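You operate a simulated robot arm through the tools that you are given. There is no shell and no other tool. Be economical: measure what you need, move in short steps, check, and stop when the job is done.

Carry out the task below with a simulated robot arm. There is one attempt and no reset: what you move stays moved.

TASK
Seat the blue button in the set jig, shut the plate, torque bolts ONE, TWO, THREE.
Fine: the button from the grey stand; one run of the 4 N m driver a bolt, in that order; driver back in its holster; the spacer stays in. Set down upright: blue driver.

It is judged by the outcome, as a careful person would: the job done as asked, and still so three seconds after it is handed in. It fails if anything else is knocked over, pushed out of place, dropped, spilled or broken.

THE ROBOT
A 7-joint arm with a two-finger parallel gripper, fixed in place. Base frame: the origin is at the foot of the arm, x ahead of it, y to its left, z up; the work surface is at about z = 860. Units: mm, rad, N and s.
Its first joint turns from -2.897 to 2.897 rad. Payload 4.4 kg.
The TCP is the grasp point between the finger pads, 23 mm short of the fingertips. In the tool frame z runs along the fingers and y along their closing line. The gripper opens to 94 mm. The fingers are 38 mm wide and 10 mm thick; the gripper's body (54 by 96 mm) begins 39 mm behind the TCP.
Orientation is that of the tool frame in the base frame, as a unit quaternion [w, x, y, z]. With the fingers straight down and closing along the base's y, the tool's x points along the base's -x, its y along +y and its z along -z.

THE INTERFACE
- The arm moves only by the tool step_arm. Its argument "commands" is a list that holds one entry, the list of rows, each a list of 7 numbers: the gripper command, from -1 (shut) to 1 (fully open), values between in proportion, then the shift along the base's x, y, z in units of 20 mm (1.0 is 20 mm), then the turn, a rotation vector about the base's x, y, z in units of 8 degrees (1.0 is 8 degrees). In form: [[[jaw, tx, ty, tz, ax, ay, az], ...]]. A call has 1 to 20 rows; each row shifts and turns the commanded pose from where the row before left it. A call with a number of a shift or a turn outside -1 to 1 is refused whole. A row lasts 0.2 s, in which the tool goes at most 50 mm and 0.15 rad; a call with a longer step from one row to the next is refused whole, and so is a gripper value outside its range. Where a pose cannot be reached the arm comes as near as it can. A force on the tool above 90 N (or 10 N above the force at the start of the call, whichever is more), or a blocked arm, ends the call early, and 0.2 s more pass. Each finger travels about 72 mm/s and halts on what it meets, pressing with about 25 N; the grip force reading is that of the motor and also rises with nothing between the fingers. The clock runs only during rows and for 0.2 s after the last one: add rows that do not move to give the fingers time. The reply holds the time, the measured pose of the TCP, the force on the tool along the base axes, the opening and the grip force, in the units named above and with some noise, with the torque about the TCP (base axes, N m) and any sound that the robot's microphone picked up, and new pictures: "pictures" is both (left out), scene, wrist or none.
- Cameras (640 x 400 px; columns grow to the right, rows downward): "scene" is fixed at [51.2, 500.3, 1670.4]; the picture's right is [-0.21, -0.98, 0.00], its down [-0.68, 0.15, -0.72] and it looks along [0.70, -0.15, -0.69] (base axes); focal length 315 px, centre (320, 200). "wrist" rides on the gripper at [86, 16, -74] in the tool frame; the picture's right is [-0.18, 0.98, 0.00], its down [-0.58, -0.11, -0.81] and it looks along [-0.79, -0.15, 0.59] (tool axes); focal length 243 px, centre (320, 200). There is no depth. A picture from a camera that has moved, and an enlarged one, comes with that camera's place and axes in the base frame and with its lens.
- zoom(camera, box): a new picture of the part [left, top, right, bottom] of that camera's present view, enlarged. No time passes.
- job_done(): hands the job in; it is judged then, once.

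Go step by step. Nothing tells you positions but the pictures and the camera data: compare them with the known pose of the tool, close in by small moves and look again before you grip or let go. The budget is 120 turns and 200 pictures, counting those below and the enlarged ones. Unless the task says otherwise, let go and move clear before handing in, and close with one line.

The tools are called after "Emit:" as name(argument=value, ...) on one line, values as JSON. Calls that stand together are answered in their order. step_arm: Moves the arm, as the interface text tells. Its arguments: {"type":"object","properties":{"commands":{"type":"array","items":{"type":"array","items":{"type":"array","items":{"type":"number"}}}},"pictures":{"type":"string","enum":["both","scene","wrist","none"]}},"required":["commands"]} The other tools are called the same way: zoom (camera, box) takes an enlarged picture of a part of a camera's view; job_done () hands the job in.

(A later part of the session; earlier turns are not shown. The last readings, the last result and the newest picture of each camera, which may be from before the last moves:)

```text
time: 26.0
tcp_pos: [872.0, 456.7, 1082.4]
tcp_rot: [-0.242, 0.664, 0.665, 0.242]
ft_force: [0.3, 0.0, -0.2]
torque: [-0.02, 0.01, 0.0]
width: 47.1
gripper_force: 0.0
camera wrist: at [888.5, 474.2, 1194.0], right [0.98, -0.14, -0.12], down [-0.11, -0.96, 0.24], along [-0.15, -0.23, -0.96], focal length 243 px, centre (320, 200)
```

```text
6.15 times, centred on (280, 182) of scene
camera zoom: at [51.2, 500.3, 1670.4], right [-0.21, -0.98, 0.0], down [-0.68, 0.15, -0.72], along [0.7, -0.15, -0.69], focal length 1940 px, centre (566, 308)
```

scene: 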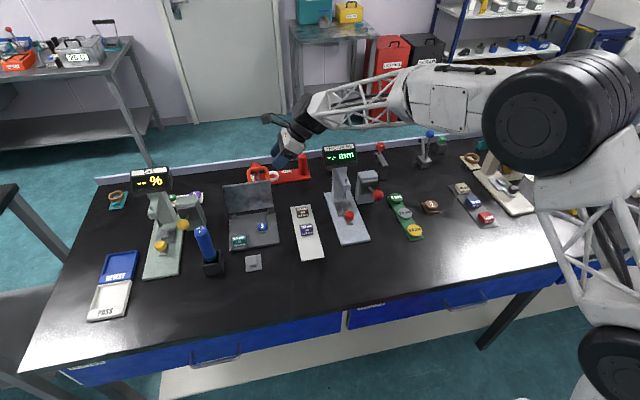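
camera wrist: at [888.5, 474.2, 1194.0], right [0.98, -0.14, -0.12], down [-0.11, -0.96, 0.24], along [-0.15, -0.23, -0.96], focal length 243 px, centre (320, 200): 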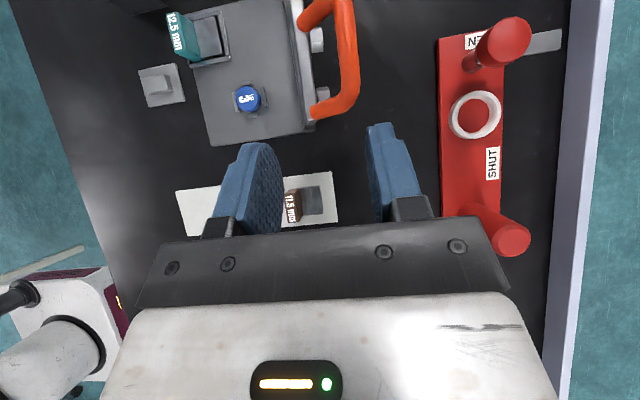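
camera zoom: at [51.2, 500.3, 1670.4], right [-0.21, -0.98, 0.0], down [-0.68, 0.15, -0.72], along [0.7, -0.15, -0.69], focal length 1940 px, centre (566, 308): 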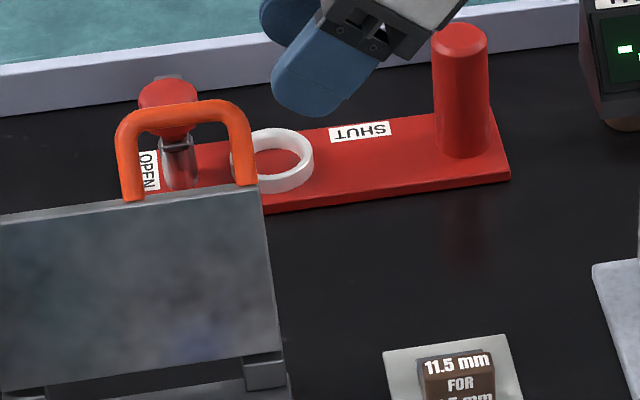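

The handle bar runs along y (about y 496–557) near x≈895, z≈1028, with bolts on the lid's outer face. I'll reduce the tilt to 16° and hover above the handle to grip its bar.

Emit:
step_arm(commands=[[[0, 0.2, 0.5, 0.1, -1, 0, 0], [0, 0.2, 0.5, 0, -1, 0, 0], [0, 0.2, 0.5, 0, -1, 0, 0], [0, 0.2, 0.5, 0, 0, 0, 0], [0, 0.2, 0.5, 0, 0, 0, 0], [0, 0.05, 0.5, 0, 0, 0, 0], [0, 0, 0.2, 0, 0, 0, 0], [0, 0, 0, 0, 0, 0, 0], [0, 0, 0, 0, 0, 0, 0]]])

Emit:
zoom(camera="scene", box=[210, 130, 330, 240])

```text
time: 28.0
tcp_pos: [894.8, 522.0, 1083.5]
tcp_rot: [-0.099, 0.7, 0.7, 0.098]
ft_force: [0.0, 0.0, 0.2]
torque: [0.01, -0.01, -0.01]
width: 47.0
gripper_force: 0.0
camera wrist: at [909.2, 582.3, 1178.8], right [0.98, -0.18, -0.05], down [-0.11, -0.78, 0.61], along [-0.15, -0.6, -0.79], focal length 243 px, centre (320, 200)
```

scene: 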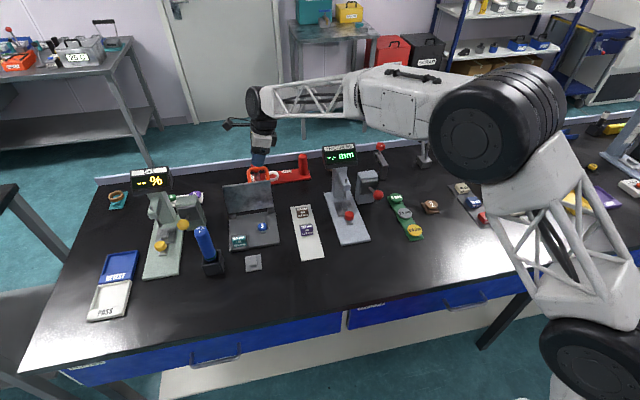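
wrist: 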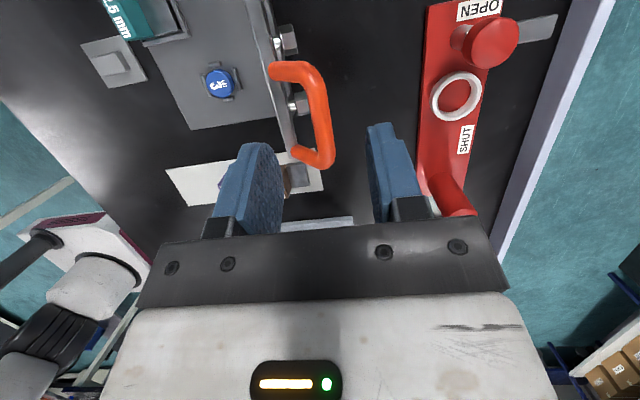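

```text
3.64 times, centred on (270, 185) of scene
camera zoom: at [51.2, 500.3, 1670.4], right [-0.21, -0.98, 0.0], down [-0.68, 0.15, -0.72], along [0.7, -0.15, -0.69], focal length 1146 px, centre (502, 254)
```

zoom: 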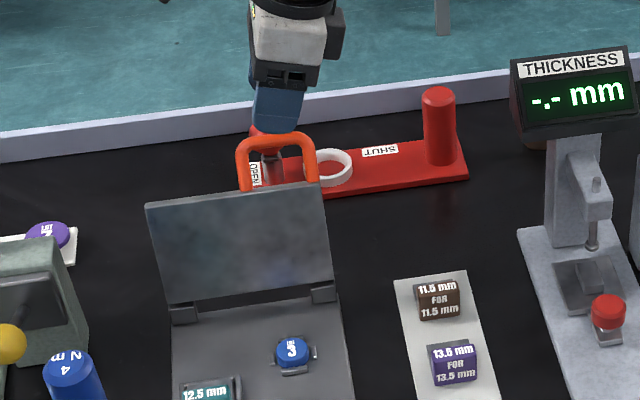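

Bar centre is about (892, 527, 1022). I'll descend to straddle it.

Emit:
step_arm(commands=[[[0, -0.14, 0.1, -0.6, 0, 0, 0], [0, 0, 0, -0.7, 0, 0, 0], [0, 0, 0, -0.7, 0, 0, 0], [0, 0, 0, -0.65, 0, 0, 0], [0, 0, 0, 0, 0, 0, 0], [0, 0, 0, 0, 0, 0, 0]]])

Emit:
zoom(camera="scene", box=[230, 145, 310, 215])

Emit:
zoom(camera="wrist", box=[200, 40, 440, 220])

```text
time: 29.4
tcp_pos: [890.5, 521.2, 1030.4]
tcp_rot: [-0.099, 0.7, 0.7, 0.099]
ft_force: [0.6, -0.4, 0.0]
torque: [0.01, 0.01, -0.02]
width: 47.0
gripper_force: 0.1
camera wrist: at [906.3, 584.3, 1125.7], right [0.98, -0.18, -0.05], down [-0.11, -0.78, 0.61], along [-0.15, -0.6, -0.79], focal length 243 px, centre (320, 200)
```

scene: 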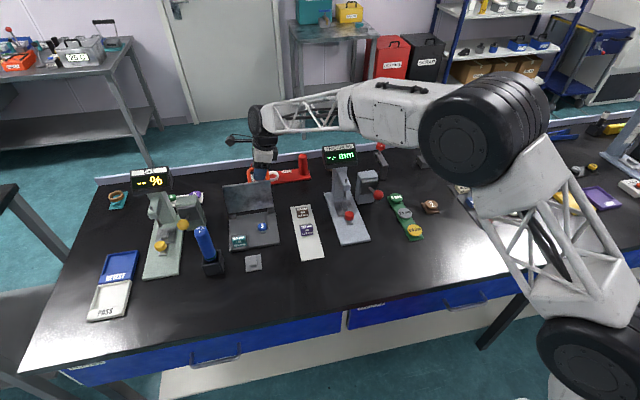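
wrist: 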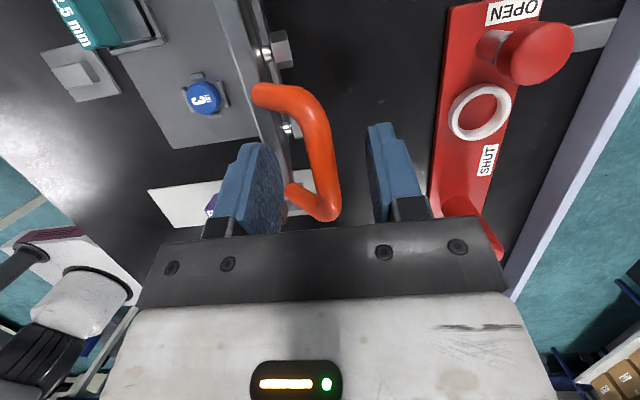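

```text
5.71 times, centred on (270, 180) of scene
camera zoom: at [51.2, 500.3, 1670.4], right [-0.21, -0.98, 0.0], down [-0.68, 0.15, -0.72], along [0.7, -0.15, -0.69], focal length 1801 px, centre (606, 314)
```

zoom: 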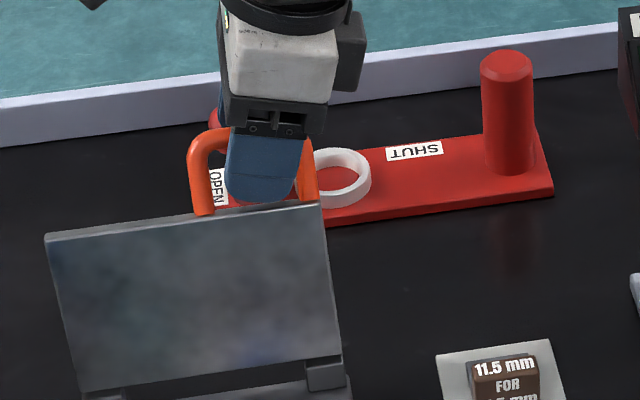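

```text
2.22 times, centred on (320, 130) of wrist
camera zoom: at [906.3, 584.3, 1125.7], right [0.98, -0.18, -0.05], down [-0.11, -0.78, 0.61], along [-0.15, -0.6, -0.79], focal length 539 px, centre (320, 356)
```

zoom: 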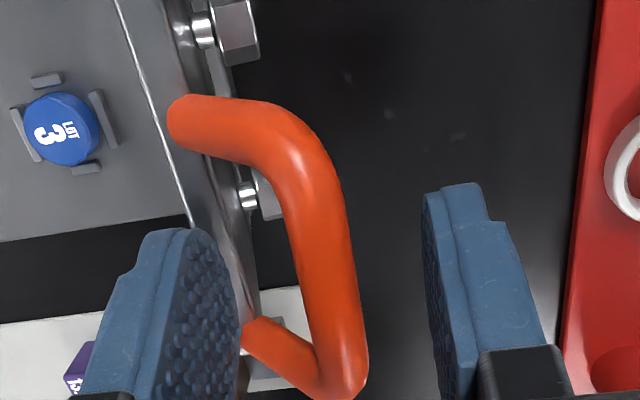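

The bar is between the fingers. Closing on it.

Emit:
step_arm(commands=[[[-0.3, 0, 0, 0, 0, 0, 0], [-0.6, 0, 0, 0, 0, 0, 0], [-0.8, 0, 0, 0, 0, 0, 0], [-1, 0, 0, 0, 0, 0, 0], [-1, 0, 0, 0, 0, 0, 0], [-1, 0, 0, 0, 0, 0, 0]]], pictures="wrist")

```text
time: 30.8
tcp_pos: [890.9, 522.8, 1031.8]
tcp_rot: [-0.098, 0.7, 0.7, 0.098]
ft_force: [0.0, 2.2, 1.9]
torque: [0.16, 0.14, -1.86]
width: 13.9
gripper_force: 44.7
camera wrist: at [906.3, 584.4, 1126.1], right [0.98, -0.18, -0.05], down [-0.11, -0.78, 0.61], along [-0.15, -0.6, -0.79], focal length 243 px, centre (320, 200)
```

wrist: 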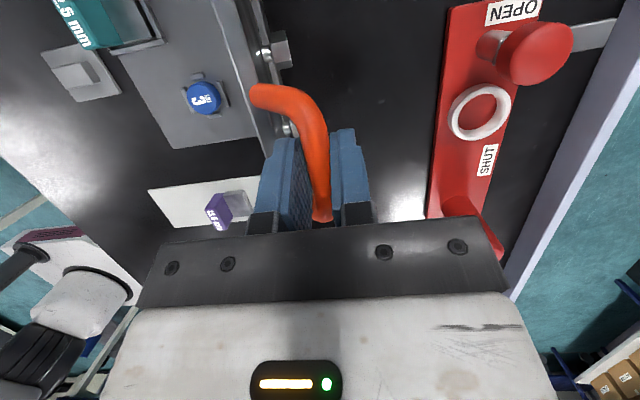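

The handle is gripped (14 mm). I'll start the arc about the hinge at (842, 872), checking forces.

Emit:
step_arm(commands=[[[-1, -0.47, 0, 0.13, 0, 0, 0], [-1, -0.47, 0, 0.11, 0, 0, 0], [-1, -0.48, 0, 0.08, 0, 0, 0], [-1, -0.48, 0, 0.05, 0, 0, 0], [-1, 0, 0, 0, 0, 0, 0]]], pictures="scene")

```text
time: 32.0
tcp_pos: [853.0, 523.2, 1040.3]
tcp_rot: [-0.099, 0.7, 0.7, 0.1]
ft_force: [3.0, 18.1, 29.0]
torque: [0.39, -0.03, -1.72]
width: 12.2
gripper_force: 44.9
```

scene: 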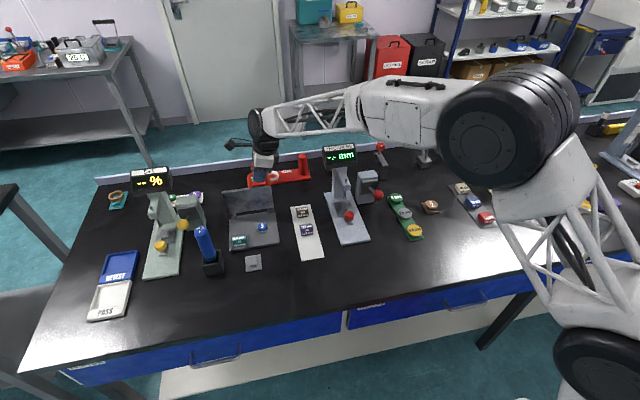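

It swings; an upward force suggests the true arc rises a bit more. I'll correct up ~3 mm and continue.

Emit:
step_arm(commands=[[[-1, -0.2, 0, 0.18, 0, 0, 0], [-1, -0.4, 0, 0.07, 0, 0, 0], [-1, -0.4, 0, 0.02, 0, 0, 0], [-1, -0.4, 0, 0.0, 0, 0, 0], [-1, 0, 0, 0, 0, 0, 0]]], pictures="scene")

Emit:
zoom(camera="scene", box=[210, 145, 310, 255])

```text
time: 33.2
tcp_pos: [824.2, 523.4, 1040.7]
tcp_rot: [-0.099, 0.701, 0.7, 0.096]
ft_force: [0.1, 28.4, -21.9]
torque: [-0.04, 0.23, -1.56]
width: 12.1
gripper_force: 45.2
```

scene: 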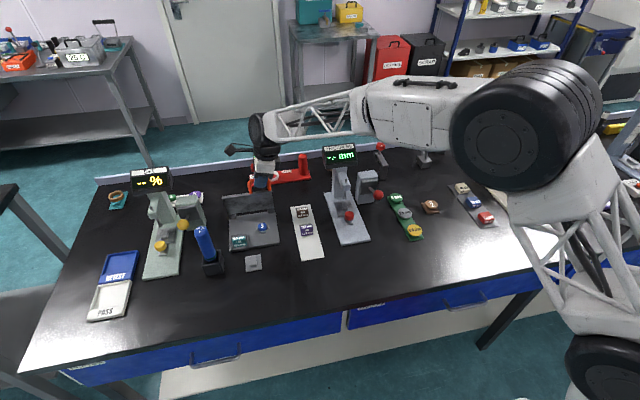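

```text
3.64 times, centred on (260, 200) of scene
camera zoom: at [51.2, 500.3, 1670.4], right [-0.21, -0.98, 0.0], down [-0.68, 0.15, -0.72], along [0.7, -0.15, -0.69], focal length 1146 px, centre (538, 200)
```

zoom: 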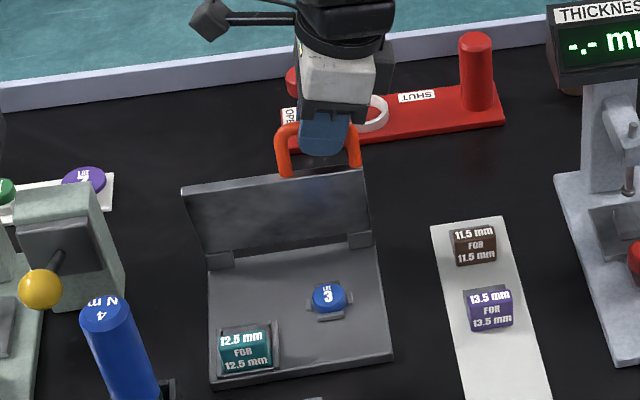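

Past vertical now. Continuing along the arc in moderate steps with a slight z correction.

Emit:
step_arm(commands=[[[-1, 0, 0.05, -0.12, 0, 0, 0], [-1, -0.7, 0, -0.11, 0, 0, 0], [-1, -0.68, 0, -0.17, 0, 0, 0], [-1, -0.66, 0, -0.22, 0, 0, 0], [-1, -0.64, 0, -0.27, 0, 0, 0], [-1, -0.61, 0, -0.33, 0, 0, 0], [-1, 0, 0, 0, 0, 0, 0]]], pictures="scene")

Emit:
zoom(camera="scene", box=[210, 145, 310, 255])

```text
time: 34.8
tcp_pos: [758.2, 523.4, 1019.4]
tcp_rot: [-0.098, 0.699, 0.701, 0.098]
ft_force: [3.5, -9.2, -5.4]
torque: [-1.01, -0.19, 1.47]
width: 12.1
gripper_force: 45.1
```

scene: 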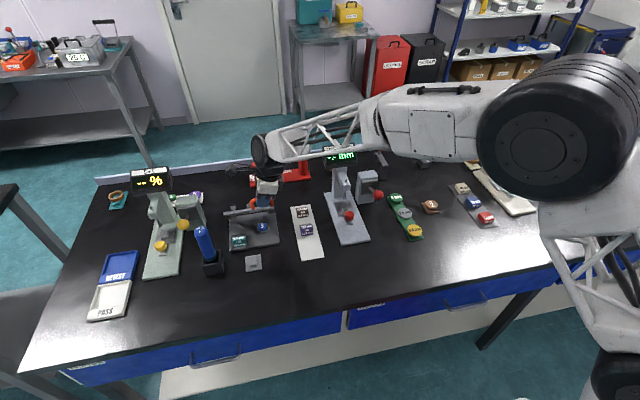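

```text
3.64 times, centred on (260, 200) of scene
camera zoom: at [51.2, 500.3, 1670.4], right [-0.21, -0.98, 0.0], down [-0.68, 0.15, -0.72], along [0.7, -0.15, -0.69], focal length 1146 px, centre (538, 200)
```

zoom: 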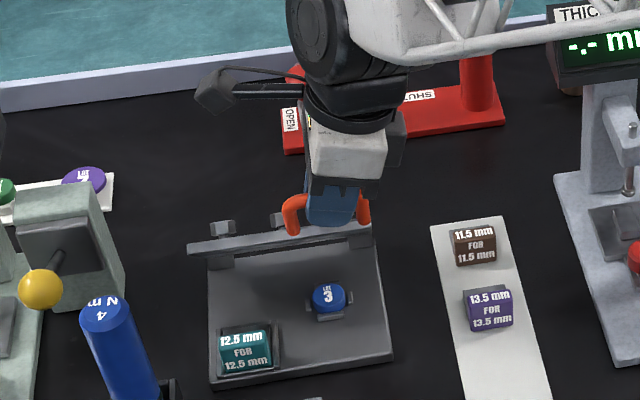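

Lid is at ~45° and following well. Continuing down.

Emit:
step_arm(commands=[[[-1, -0.58, 0, -0.4, 0, 0, 0], [-1, -0.54, 0, -0.43, 0, 0, 0], [-1, -0.5, 0, -0.48, 0, 0, 0], [-1, -0.46, 0, -0.52, 0, 0, 0], [-1, -0.41, 0, -0.55, 0, 0, 0], [-1, -0.36, 0, -0.59, 0, 0, 0], [-1, 0, 0, 0, 0, 0, 0]]], pictures="scene")

Emit:
zoom(camera="scene", box=[210, 165, 310, 275])

```text
time: 36.4
tcp_pos: [703.5, 523.8, 959.1]
tcp_rot: [-0.098, 0.7, 0.7, 0.099]
ft_force: [52.8, 28.5, -24.1]
torque: [0.37, -0.57, 1.73]
width: 12.4
gripper_force: 45.4
```

scene: 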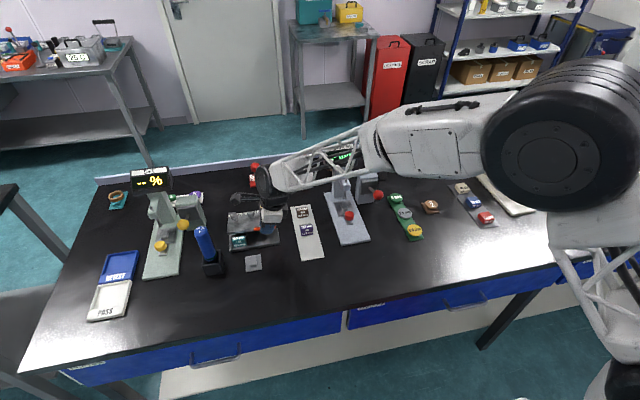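

```text
3.64 times, centred on (260, 220) of scene
camera zoom: at [51.2, 500.3, 1670.4], right [-0.21, -0.98, 0.0], down [-0.68, 0.15, -0.72], along [0.7, -0.15, -0.69], focal length 1146 px, centre (538, 127)
```

zoom: 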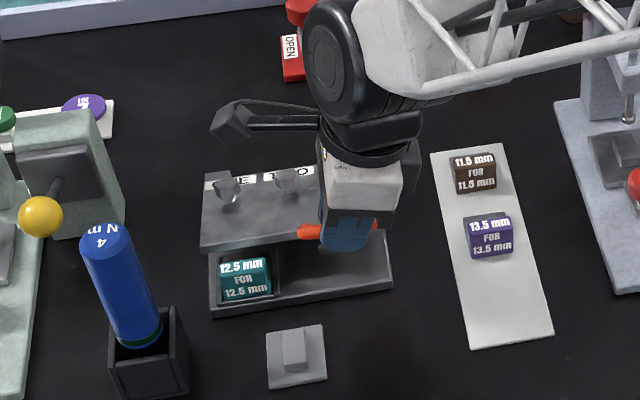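

Pulling force of 53 N along x means my radius is slightly large; I'll relax inward along the radius and continue more steeply downward.

Emit:
step_arm(commands=[[[-1, 0.18, 0.03, -0.1, 0, 0, 0], [-1, -0.1, 0, -0.3, 0, 0, 0], [-1, -0.12, 0, -0.3, 0, 0, 0], [-1, 0, 0, 0, 0, 0, 0]]], pictures="none")

Emit:
zoom(camera="scene", box=[210, 165, 310, 275])

```text
time: 37.6
tcp_pos: [698.3, 522.9, 944.8]
tcp_rot: [-0.1, 0.699, 0.702, 0.096]
ft_force: [-20.4, -3.3, 3.3]
torque: [-0.61, 0.27, 1.92]
width: 12.4
gripper_force: 45.5
stopped in row 4: the force on the tool passed its limit at 92 N (the readings are from after the stop); the commanded pose is now the measured one
```

```text
3.64 times, centred on (260, 220) of scene
camera zoom: at [51.2, 500.3, 1670.4], right [-0.21, -0.98, 0.0], down [-0.68, 0.15, -0.72], along [0.7, -0.15, -0.69], focal length 1146 px, centre (538, 127)
```

zoom: 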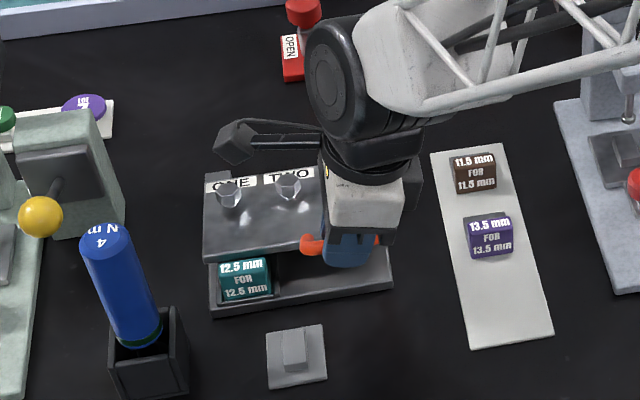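

Force limit tripped briefly; pose remains good (lid ~25° open, ONE and TWO labels visible). I'll continue in smaller steps.

Emit:
step_arm(commands=[[[-1, -0.1, 0, -0.12, 0, 0, 0], [-1, -0.1, 0, -0.2, 0, 0, 0], [-1, 0, 0, 0, 0, 0, 0]]], pictures="none")

```text
time: 38.4
tcp_pos: [696.7, 523.5, 938.4]
tcp_rot: [-0.099, 0.699, 0.701, 0.097]
ft_force: [20.8, 3.6, -6.1]
torque: [0.02, -0.43, 1.69]
width: 12.4
gripper_force: 44.9
```

Emit:
step_arm(commands=[[[-1, 0.03, 0, -0.2, 0, 0, 0], [-1, -0.06, 0, -0.2, 0, 0, 0], [-1, 0, 0, 0, 0, 0, 0]]], pictures="none")

Emit:
zoom(camera="scene", box=[210, 165, 310, 275])

```text
time: 39.2
tcp_pos: [694.6, 523.8, 930.4]
tcp_rot: [-0.099, 0.699, 0.701, 0.096]
ft_force: [-3.8, 0.9, -0.9]
torque: [-0.12, -0.01, 1.8]
width: 12.5
gripper_force: 45.4
```

```text
3.64 times, centred on (260, 220) of scene
camera zoom: at [51.2, 500.3, 1670.4], right [-0.21, -0.98, 0.0], down [-0.68, 0.15, -0.72], along [0.7, -0.15, -0.69], focal length 1146 px, centre (538, 127)
```

zoom: 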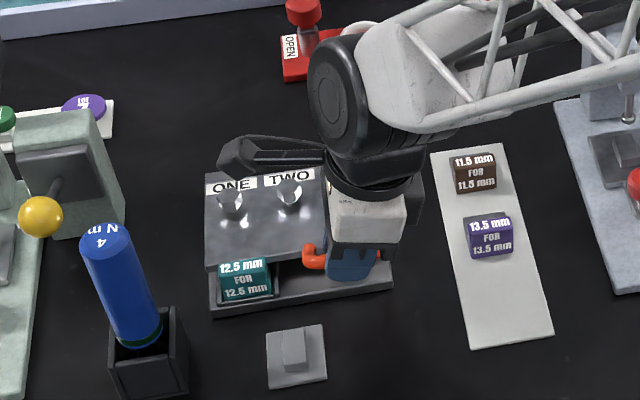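

Forces are near zero now. Continuing down gently until the plate meets the spacer/button.

Emit:
step_arm(commands=[[[-1, -0.04, 0, -0.2, 0, 0, 0], [-1, -0.04, 0, -0.2, 0, 0, 0], [-1, -0.03, 0, -0.15, 0, 0, 0], [-1, 0, 0, 0, 0, 0, 0]]], pictures="none")

Emit:
zoom(camera="scene", box=[210, 165, 310, 275])

```text
time: 40.2
tcp_pos: [692.5, 524.1, 922.2]
tcp_rot: [-0.1, 0.699, 0.701, 0.099]
ft_force: [5.7, 10.1, 37.1]
torque: [-0.01, -0.1, 1.87]
width: 12.2
gripper_force: 44.8
```

```text
3.64 times, centred on (260, 220) of scene
camera zoom: at [51.2, 500.3, 1670.4], right [-0.21, -0.98, 0.0], down [-0.68, 0.15, -0.72], along [0.7, -0.15, -0.69], focal length 1146 px, centre (538, 127)
```

zoom: 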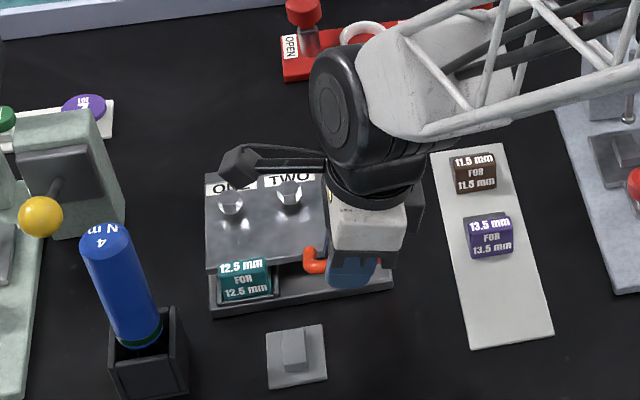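

Contact at 37 N: the plate has come down on the button. I'll relax, release the handle and back up to look.

Emit:
step_arm(commands=[[[-1, 0, 0, 0.08, 0, 0, 0], [-0.6, 0, 0, 0, 0, 0, 0], [-0.3, 0, 0, 0, 0, 0, 0], [-0.2, 0, 0, 0, 0, 0, 0], [-0.2, 0, 0, 0.3, 0, 0, 0], [-0.2, 0, 0, 0.7, 0, 0, 0], [-0.2, 0, 0, 1, 0, 0, 0], [-0.2, 0, 0, 1, 0, 0, 0], [-0.2, 0, -0.8, 1, 0, 0, 0], [-0.2, 0, -0.9, 1, 0, 0, 0], [-0.2, 0, -0.9, 1, 0, 0, 0], [-0.2, 0, -0.9, 1, 0, 0, 0], [-0.2, 0, -0.9, 0, 0, 0, 0], [-0.2, 0, -0.9, 0, 0, 0, 0]]])

Emit:
zoom(camera="scene", box=[210, 180, 300, 270])

```text
time: 43.2
tcp_pos: [691.4, 417.7, 1060.7]
tcp_rot: [-0.099, 0.699, 0.701, 0.096]
ft_force: [0.4, 0.6, -0.1]
torque: [0.03, 0.0, 0.0]
width: 37.6
gripper_force: 0.1
camera wrist: at [708.3, 479.4, 1156.3], right [0.98, -0.17, -0.05], down [-0.1, -0.78, 0.62], along [-0.15, -0.6, -0.79], focal length 243 px, centre (320, 200)
```

scene: 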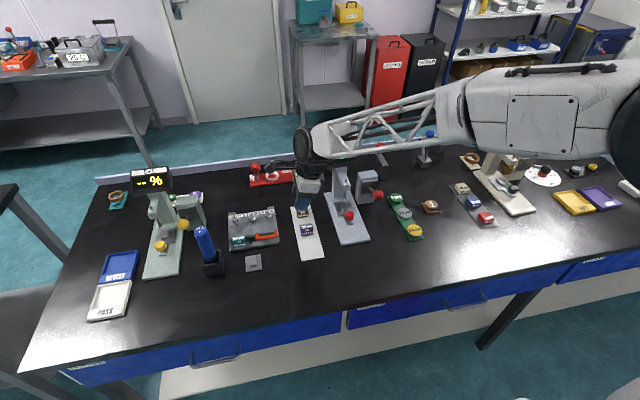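
wrist: 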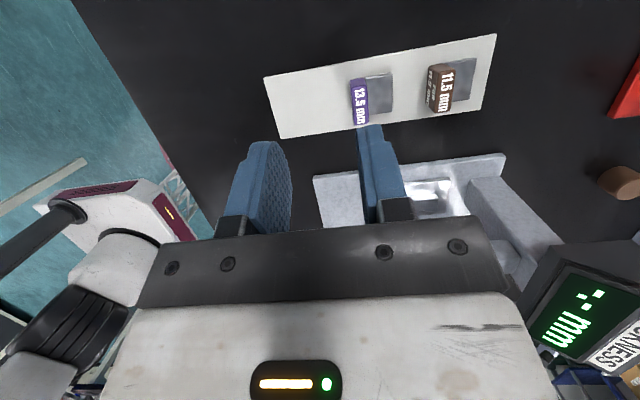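

```text
4.44 times, centred on (255, 225) of scene
camera zoom: at [51.2, 500.3, 1670.4], right [-0.21, -0.98, 0.0], down [-0.68, 0.15, -0.72], along [0.7, -0.15, -0.69], focal length 1401 px, centre (609, 89)
```

zoom: 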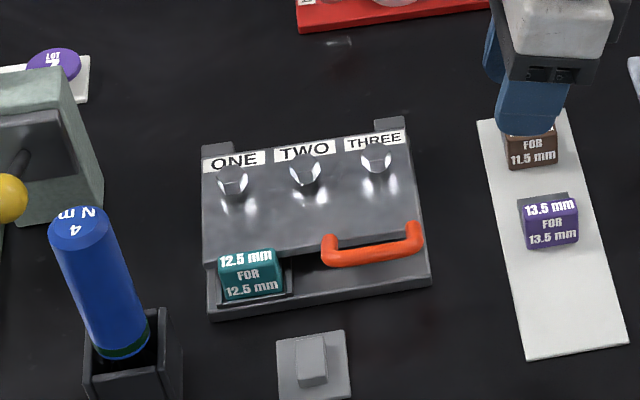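

The plate is shut, bolts ONE/TWO/THREE at about (787, 628/574/521). Now I'll return the tool to straight-down orientation and hover near the blue driver.

Emit:
step_arm(commands=[[[-0.2, -0.2, 0.5, 0.7, -1, 0, 0], [-0.2, -0.2, 0.9, 0.7, -1, 0, 0], [-0.2, -0.2, 0.95, 0.7, 0, 0, 1], [-0.2, -0.2, 0.95, 0.5, 0, 0, 1], [-0.2, -0.2, 0.95, 0.5, 0, 0, 1], [-0.2, -0.2, 0.95, 0, 0, 0, 1], [0, -0.2, 0.95, 0, 0, 0, 1], [0.3, -0.2, 0.95, 0, 0, 0, 1], [0.6, -0.2, 0.95, 0, 0, 0, 1], [0.8, -0.2, 0.95, 0, 0, 0, 1], [0.9, -0.2, 0.95, 0, 0, 0, 1], [0.9, -0.2, 0.95, 0, 0, 0, 1], [0.9, -0.2, 0.2, 0, 0, 0, 1], [0.9, 0, 0, 0, 0, 0, 0.25], [0.9, 0, 0, 0, 0, 0, 0]]])

Emit:
zoom(camera="wrist", box=[220, 0, 460, 160])

```text
time: 46.4
tcp_pos: [639.4, 640.1, 1123.2]
tcp_rot: [0.001, -0.001, 1.0, -0.002]
ft_force: [0.3, 0.0, -0.3]
torque: [0.03, 0.02, 0.0]
width: 89.5
gripper_force: 0.0
camera wrist: at [552.8, 655.1, 1197.5], right [0.18, 0.98, 0.0], down [0.58, -0.1, 0.81], along [0.79, -0.15, -0.59], focal length 243 px, centre (320, 200)
```

scene: 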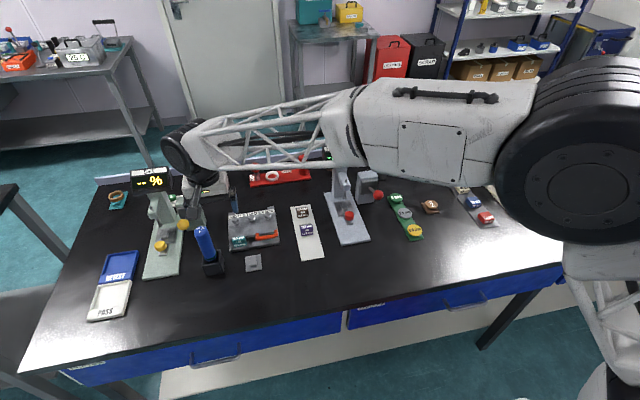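
wrist: 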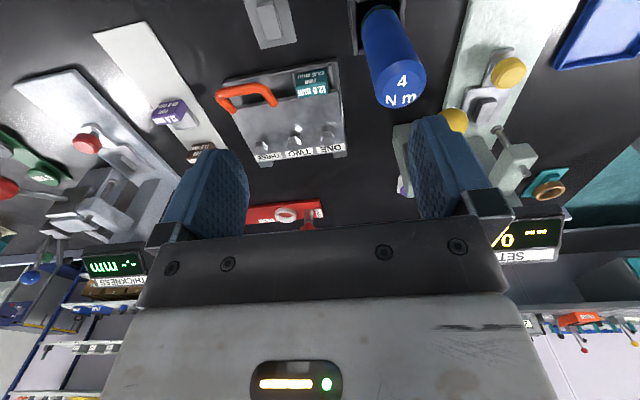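

```text
2.50 times, centred on (340, 80) of wrist
camera zoom: at [552.8, 655.1, 1197.5], right [0.18, 0.98, 0.0], down [0.58, -0.1, 0.81], along [0.79, -0.15, -0.59], focal length 606 px, centre (270, 500)
```

zoom: 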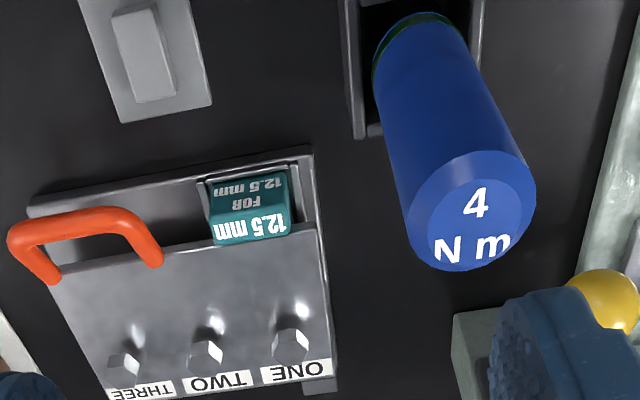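

The driver's top looks to be near (656, 696, 1022), diameter ~38. I'll move above it and re-measure.

Emit:
step_arm(commands=[[[0.9, 0.2, 0.7, -0.3, 0, 0, 0], [0.9, 0.2, 0.7, -0.4, 0, 0, 0], [0.9, 0.2, 0.7, -0.4, 0, 0, 0], [0.9, 0.2, 0.7, -0.3, 0, 0, 0], [0.9, 0, 0, 0, 0, 0, 0], [0.9, 0, 0, 0, 0, 0, 0]]])

Emit:
zoom(camera="wrist", box=[220, 0, 420, 160])

Emit:
zoom(camera="scene", box=[160, 190, 260, 290])

```text
time: 47.8
tcp_pos: [657.2, 695.3, 1095.8]
tcp_rot: [0.001, -0.001, 1.0, -0.002]
ft_force: [-0.4, -0.7, -0.1]
torque: [0.01, 0.05, 0.0]
width: 89.4
gripper_force: 0.2
camera wrist: at [569.5, 711.2, 1169.0], right [0.18, 0.98, 0.0], down [0.58, -0.11, 0.81], along [0.79, -0.15, -0.59], focal length 243 px, centre (320, 200)
```

scene: 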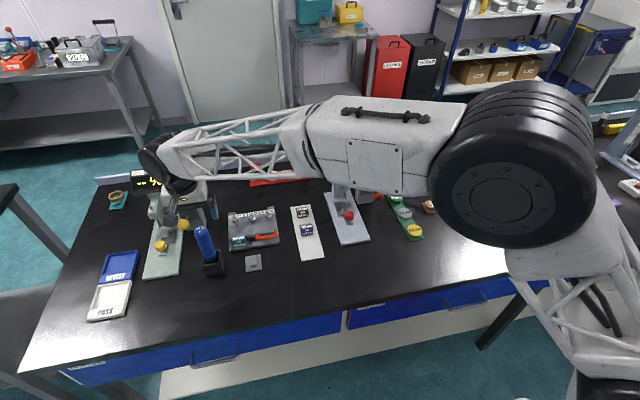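
wrist: 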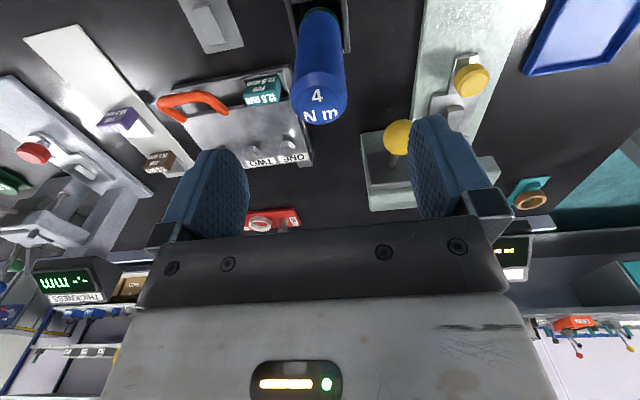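

```text
2.50 times, centred on (320, 80) of wrist
camera zoom: at [569.5, 711.2, 1169.0], right [0.18, 0.98, 0.0], down [0.58, -0.11, 0.81], along [0.79, -0.15, -0.59], focal length 606 px, centre (320, 500)
```

zoom: 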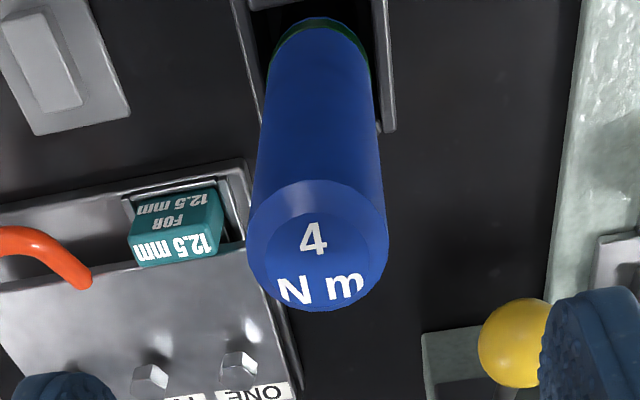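

```text
4.00 times, centred on (210, 240) of scene
camera zoom: at [51.2, 500.3, 1670.4], right [-0.21, -0.98, 0.0], down [-0.68, 0.15, -0.72], along [0.7, -0.15, -0.69], focal length 1261 px, centre (760, 40)
```

zoom: 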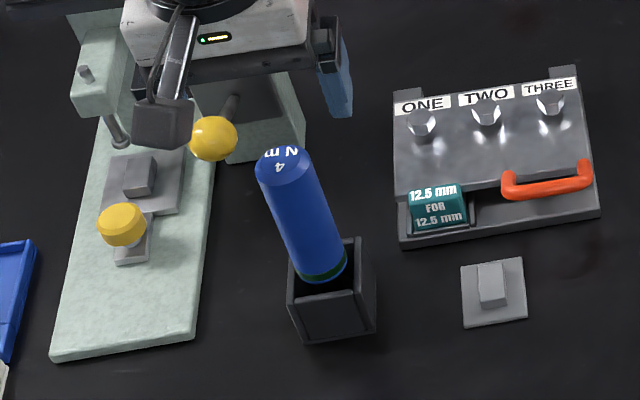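

Triangulated: driver top ≈ (654, 696, 1026), diameter ~36. Descending to grip its upper end (TCP z ≈ 994).

Emit:
step_arm(commands=[[[0.9, -0.1, 0.03, -0.8, 0, 0, 0], [0.9, 0, 0, -0.85, 0, 0, 0], [0.9, 0, 0, -0.85, 0, 0, 0], [0.9, 0, 0, -0.85, 0, 0, 0], [0.9, 0, 0, 0, 0, 0, 0], [0.9, 0, 0, 0, 0, 0, 0]]])

Emit:
zoom(camera="scene", box=[160, 190, 260, 290])

```text
time: 49.2
tcp_pos: [653.7, 697.0, 1028.9]
tcp_rot: [0.001, 0.0, 1.0, -0.002]
ft_force: [-0.1, -0.9, -0.1]
torque: [0.0, -0.03, 0.0]
width: 89.4
gripper_force: 0.0
camera wrist: at [567.4, 711.9, 1102.5], right [0.18, 0.98, 0.0], down [0.58, -0.11, 0.81], along [0.79, -0.15, -0.59], focal length 243 px, centre (320, 200)
```

scene: 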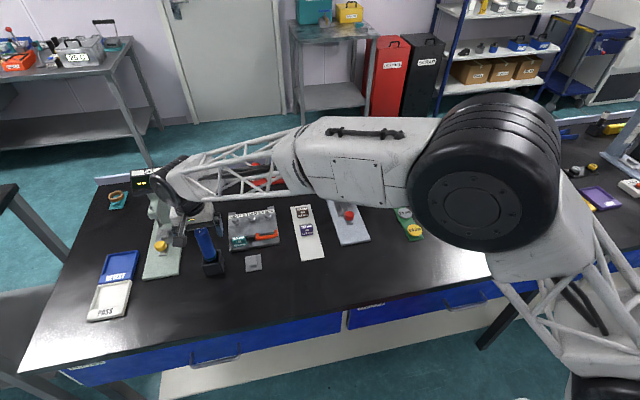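
wrist: 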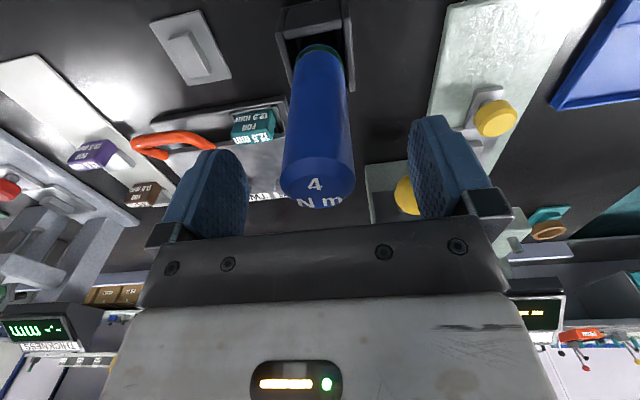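

```text
4.00 times, centred on (210, 240) of scene
camera zoom: at [51.2, 500.3, 1670.4], right [-0.21, -0.98, 0.0], down [-0.68, 0.15, -0.72], along [0.7, -0.15, -0.69], focal length 1261 px, centre (760, 40)
```

zoom: 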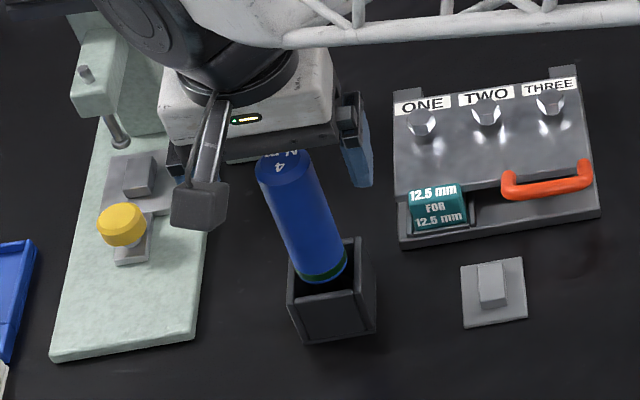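

Consistent. Descending the remaining 34 mm and closing.

Emit:
step_arm(commands=[[[0.9, 0.05, -0.05, -0.8, 0, 0, 0], [0.9, 0, 0, -0.9, 0, 0, 0], [0.9, 0, 0, 0, 0, 0, 0], [0.3, 0, 0, 0, 0, 0, 0], [0, 0, 0, 0, 0, 0, 0], [-0.3, 0, 0, 0, 0, 0, 0], [-1, 0, 0, 0, 0, 0, 0], [-1, 0, 0, 0, 0, 0, 0]]])

```text
time: 51.0
tcp_pos: [655.5, 695.3, 995.0]
tcp_rot: [0.001, -0.001, 1.0, -0.002]
ft_force: [1.3, 0.7, 11.8]
torque: [0.3, -0.14, 0.0]
width: 35.6
gripper_force: 25.2
camera wrist: at [568.1, 711.0, 1069.2], right [0.18, 0.98, 0.0], down [0.58, -0.11, 0.81], along [0.79, -0.15, -0.59], focal length 243 px, centre (320, 200)
```

scene: 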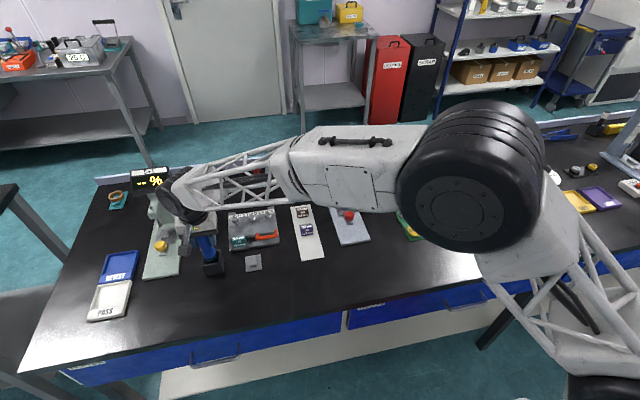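
wrist: 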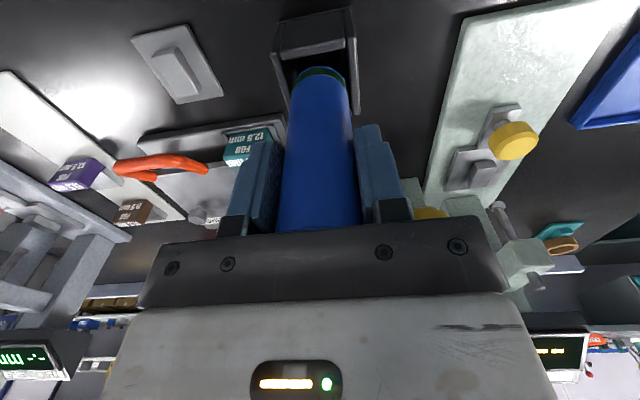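

Driver gripped at 35.6 mm; pick pose (655.5, 695.3, 995). Lifting straight up to clear the holster.

Emit:
step_arm(commands=[[[-1, 0, 0, 0.5, 0, 0, 0], [-1, 0, 0, 0.8, 0, 0, 0], [-1, 0, 0, 0.8, 0, 0, 0], [-1, 0, 0, 0.8, 0, 0, 0], [-1, 0, 0, 0.8, 0, 0, 0], [-1, 0, 0, 0.8, 0, 0, 0], [-1, 0, 0, 0, 0, 0, 0]]])

Emit:
zoom(camera="scene", box=[160, 180, 260, 280])

Emit:
zoom(camera="wrist", box=[220, 0, 420, 160])

```text
time: 52.6
tcp_pos: [655.9, 695.0, 1084.2]
tcp_rot: [0.0, -0.001, 1.0, -0.001]
ft_force: [0.5, 0.9, -6.2]
torque: [0.02, -0.07, 0.0]
width: 35.7
gripper_force: 25.1
camera wrist: at [568.4, 711.0, 1158.2], right [0.18, 0.98, 0.0], down [0.58, -0.1, 0.81], along [0.79, -0.15, -0.59], focal length 243 px, centre (320, 200)
```

scene: 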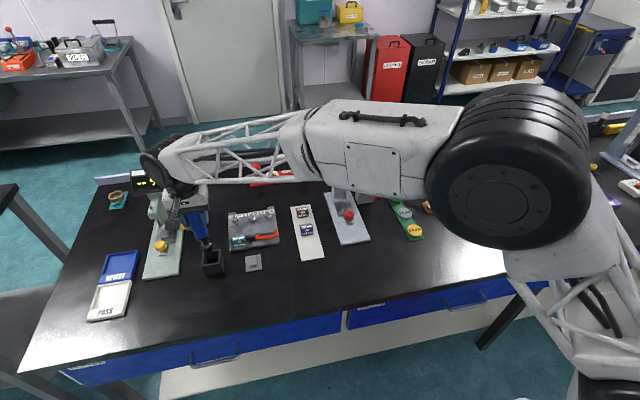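
wrist: 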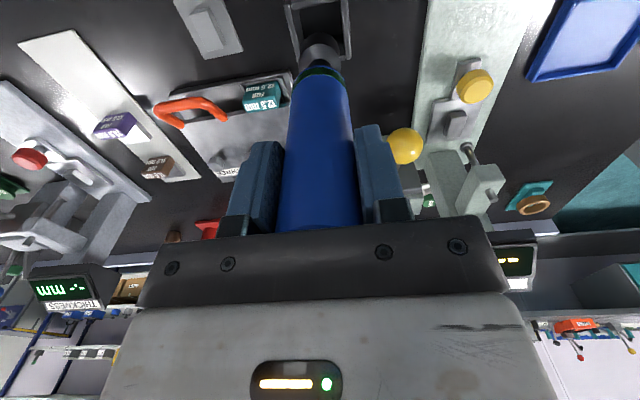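

```text
4.00 times, centred on (210, 230) of scene
camera zoom: at [51.2, 500.3, 1670.4], right [-0.21, -0.98, 0.0], down [-0.68, 0.15, -0.72], along [0.7, -0.15, -0.69], focal length 1261 px, centre (760, 80)
```

zoom: 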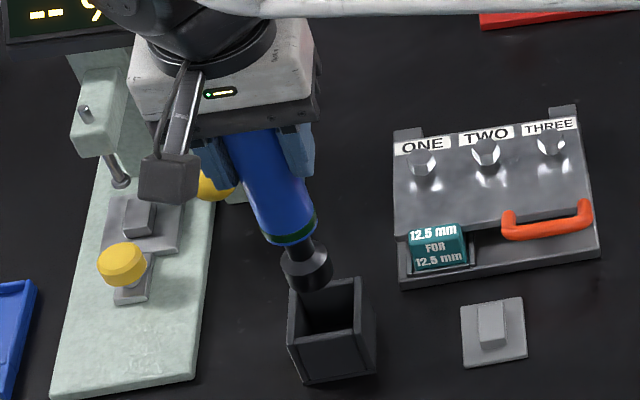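

```text
2.50 times, centred on (320, 80) of wrist
camera zoom: at [568.4, 711.0, 1158.2], right [0.18, 0.98, 0.0], down [0.58, -0.1, 0.81], along [0.79, -0.15, -0.59], focal length 606 px, centre (320, 500)
```

zoom: 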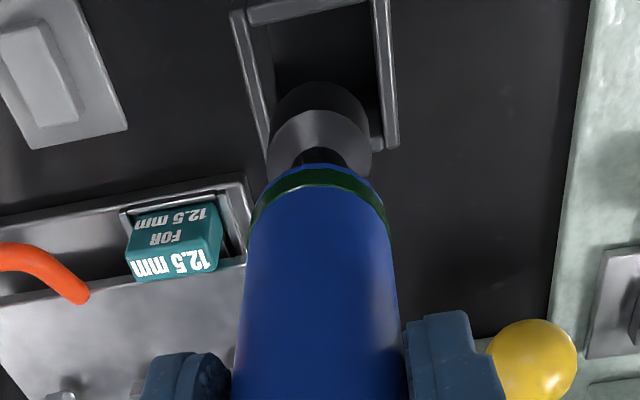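

The driver has a socket about 131 mm below the TCP. I'll carry it over bolt ONE (≈787, 626) at this height and look.

Emit:
step_arm(commands=[[[-1, 0.65, -0.35, 0, 0, 0, 0], [-1, 0.65, -0.35, 0, 0, 0, 0], [-1, 0.65, -0.35, 0, 0, 0, 0], [-1, 0.65, -0.35, 0, 0, 0, 0], [-1, 0.65, -0.35, 0, 0, 0, 0], [-1, 0.65, -0.35, 0, 0, 0, 0], [-1, 0.65, -0.35, 0, 0, 0, 0], [-1, 0.65, -0.35, 0, 0, 0, 0], [-1, 0.65, -0.35, 0, 0, 0, 0], [-1, 0.65, -0.35, 0, 0, 0, 0], [-1, 0, 0, 0, 0, 0, 0], [-1, 0, 0, 0, 0, 0, 0]]])

Emit:
zoom(camera="wrist", box=[220, 0, 420, 160])

Emit:
zoom(camera="scene", box=[200, 170, 300, 260])

```text
time: 55.2
tcp_pos: [786.2, 626.2, 1084.1]
tcp_rot: [0.001, 0.0, 1.0, -0.002]
ft_force: [0.2, 0.1, -6.7]
torque: [0.0, -0.01, 0.0]
width: 35.9
gripper_force: 25.3
camera wrist: at [698.1, 640.6, 1158.1], right [0.18, 0.98, 0.0], down [0.58, -0.11, 0.81], along [0.79, -0.15, -0.59], focal length 243 px, centre (320, 200)
```

scene: 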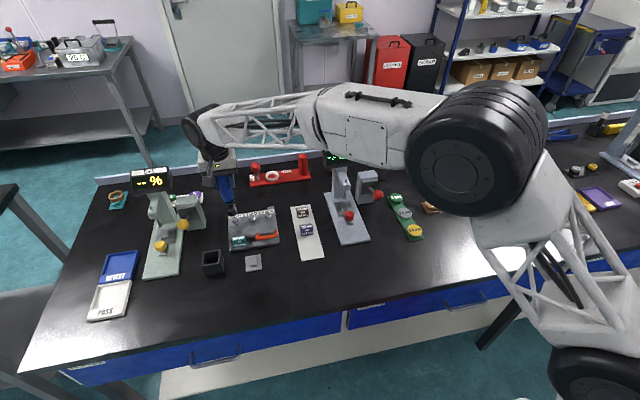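
wrist: 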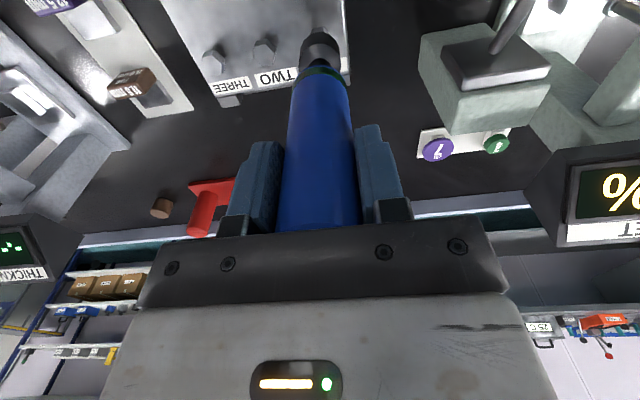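

```text
2.50 times, centred on (320, 80) of wrist
camera zoom: at [698.1, 640.6, 1158.1], right [0.18, 0.98, 0.0], down [0.58, -0.11, 0.81], along [0.79, -0.15, -0.59], focal length 606 px, centre (320, 500)
```

zoom: 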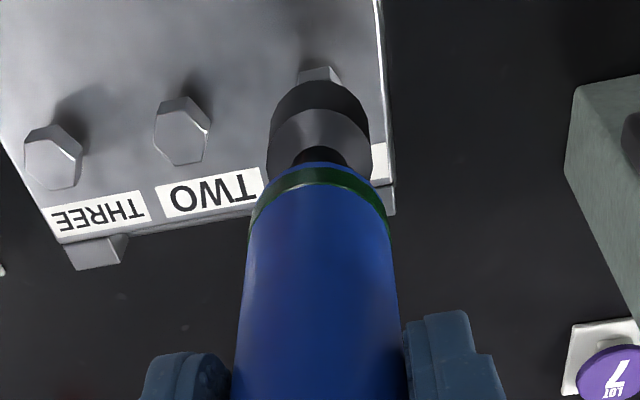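

```text
4.44 times, centred on (250, 215) of scene
camera zoom: at [51.2, 500.3, 1670.4], right [-0.21, -0.98, 0.0], down [-0.68, 0.15, -0.72], along [0.7, -0.15, -0.69], focal length 1401 px, centre (631, 133)
```

zoom: 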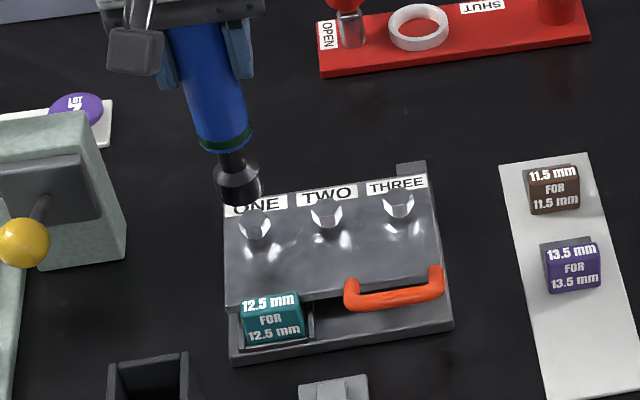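

Close to bolt ONE. I'll magnify the scene view to compare socket and bolt positions.

Emit:
zoom(camera="scene", box=[242, 200, 302, 240])

Emit:
zoom(camera="scene", box=[222, 195, 270, 235])

Emit:
zoom(camera="wrist", box=[220, 10, 360, 100])

```text
10.00 times, centred on (272, 220) of scene
camera zoom: at [51.2, 500.3, 1670.4], right [-0.21, -0.98, 0.0], down [-0.68, 0.15, -0.72], along [0.7, -0.15, -0.69], focal length 3152 px, centre (800, 0)
```

zoom: 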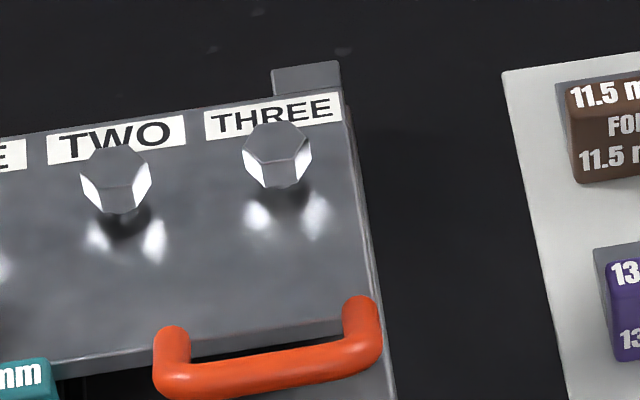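

```text
10.00 times, centred on (246, 215) of scene
camera zoom: at [51.2, 500.3, 1670.4], right [-0.21, -0.98, 0.0], down [-0.68, 0.15, -0.72], along [0.7, -0.15, -0.69], focal length 3152 px, centre (1060, 50)
```

zoom: 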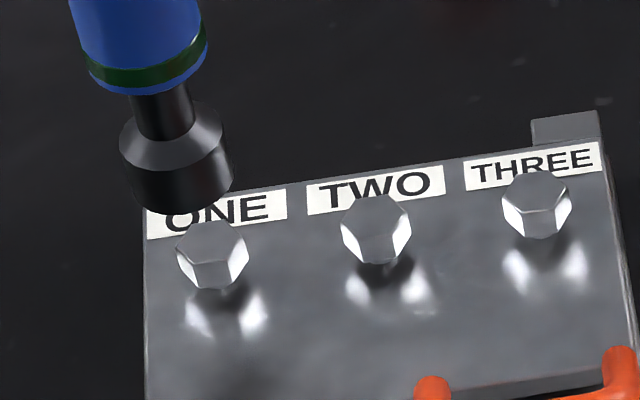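

```text
4.44 times, centred on (290, 55) of wrist
camera zoom: at [698.1, 640.6, 1158.1], right [0.18, 0.98, 0.0], down [0.58, -0.11, 0.81], along [0.79, -0.15, -0.59], focal length 1078 px, centre (453, 844)
```

zoom: 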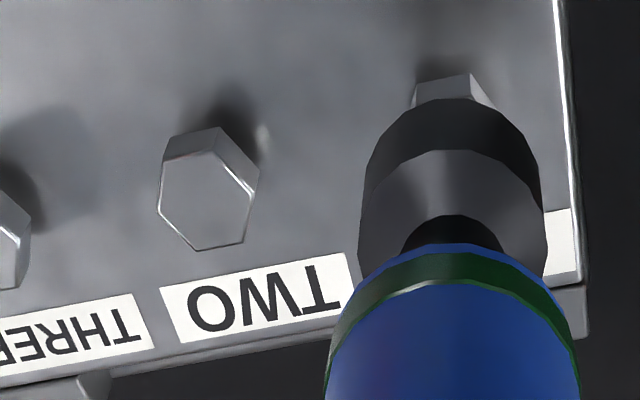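

Triangulation: bolt ONE head ≈ (791.5, 626.7, top 910), TWO ≈ (791, 573), THREE ≈ (792, 520). I'll shift to ONE and lower to just above it.

Emit:
step_arm(commands=[[[-1, 0.26, 0.03, 0, 0, 0, 0], [-1, 0, 0, -0.5, 0, 0, 0], [-1, 0, 0, -0.5, 0, 0, 0], [-1, 0, 0, -0.3, 0, 0, 0], [-1, 0, 0, 0, 0, 0, 0], [-1, 0, 0, 0, 0, 0, 0]]], pictures="none")

Emit:
zoom(camera="scene", box=[222, 195, 270, 235])

Emit:
zoom(camera="wrist", box=[220, 10, 360, 100])

```text
time: 56.6
tcp_pos: [792.3, 625.7, 1058.5]
tcp_rot: [0.001, 0.0, 1.0, -0.002]
ft_force: [-0.1, -1.4, -7.1]
torque: [-0.05, 0.03, 0.01]
width: 35.8
gripper_force: 24.9
```

```text
10.00 times, centred on (246, 215) of scene
camera zoom: at [51.2, 500.3, 1670.4], right [-0.21, -0.98, 0.0], down [-0.68, 0.15, -0.72], along [0.7, -0.15, -0.69], focal length 3152 px, centre (1060, 50)
```

zoom: 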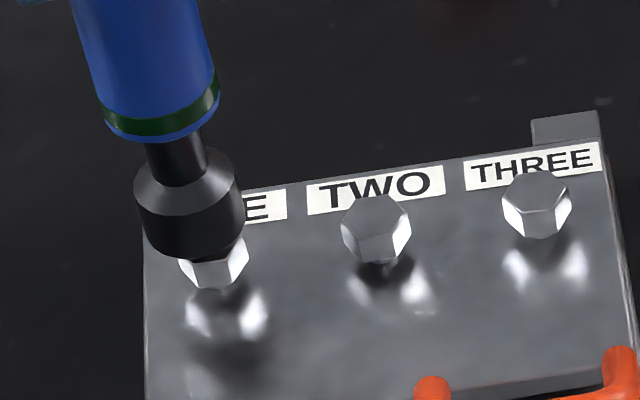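

```text
4.44 times, centred on (290, 55) of wrist
camera zoom: at [703.9, 641.5, 1132.3], right [0.18, 0.98, 0.0], down [0.58, -0.11, 0.81], along [0.79, -0.15, -0.59], focal length 1078 px, centre (453, 844)
```

zoom: 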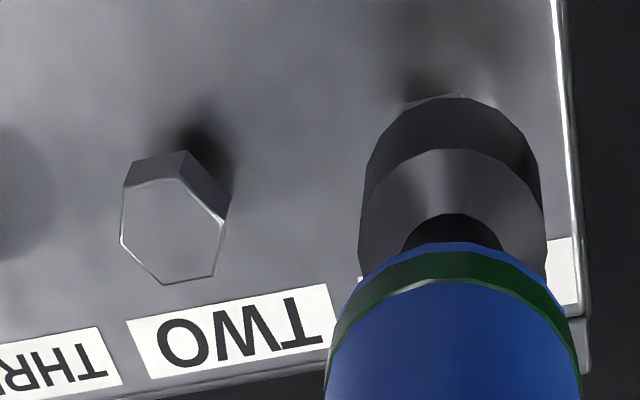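

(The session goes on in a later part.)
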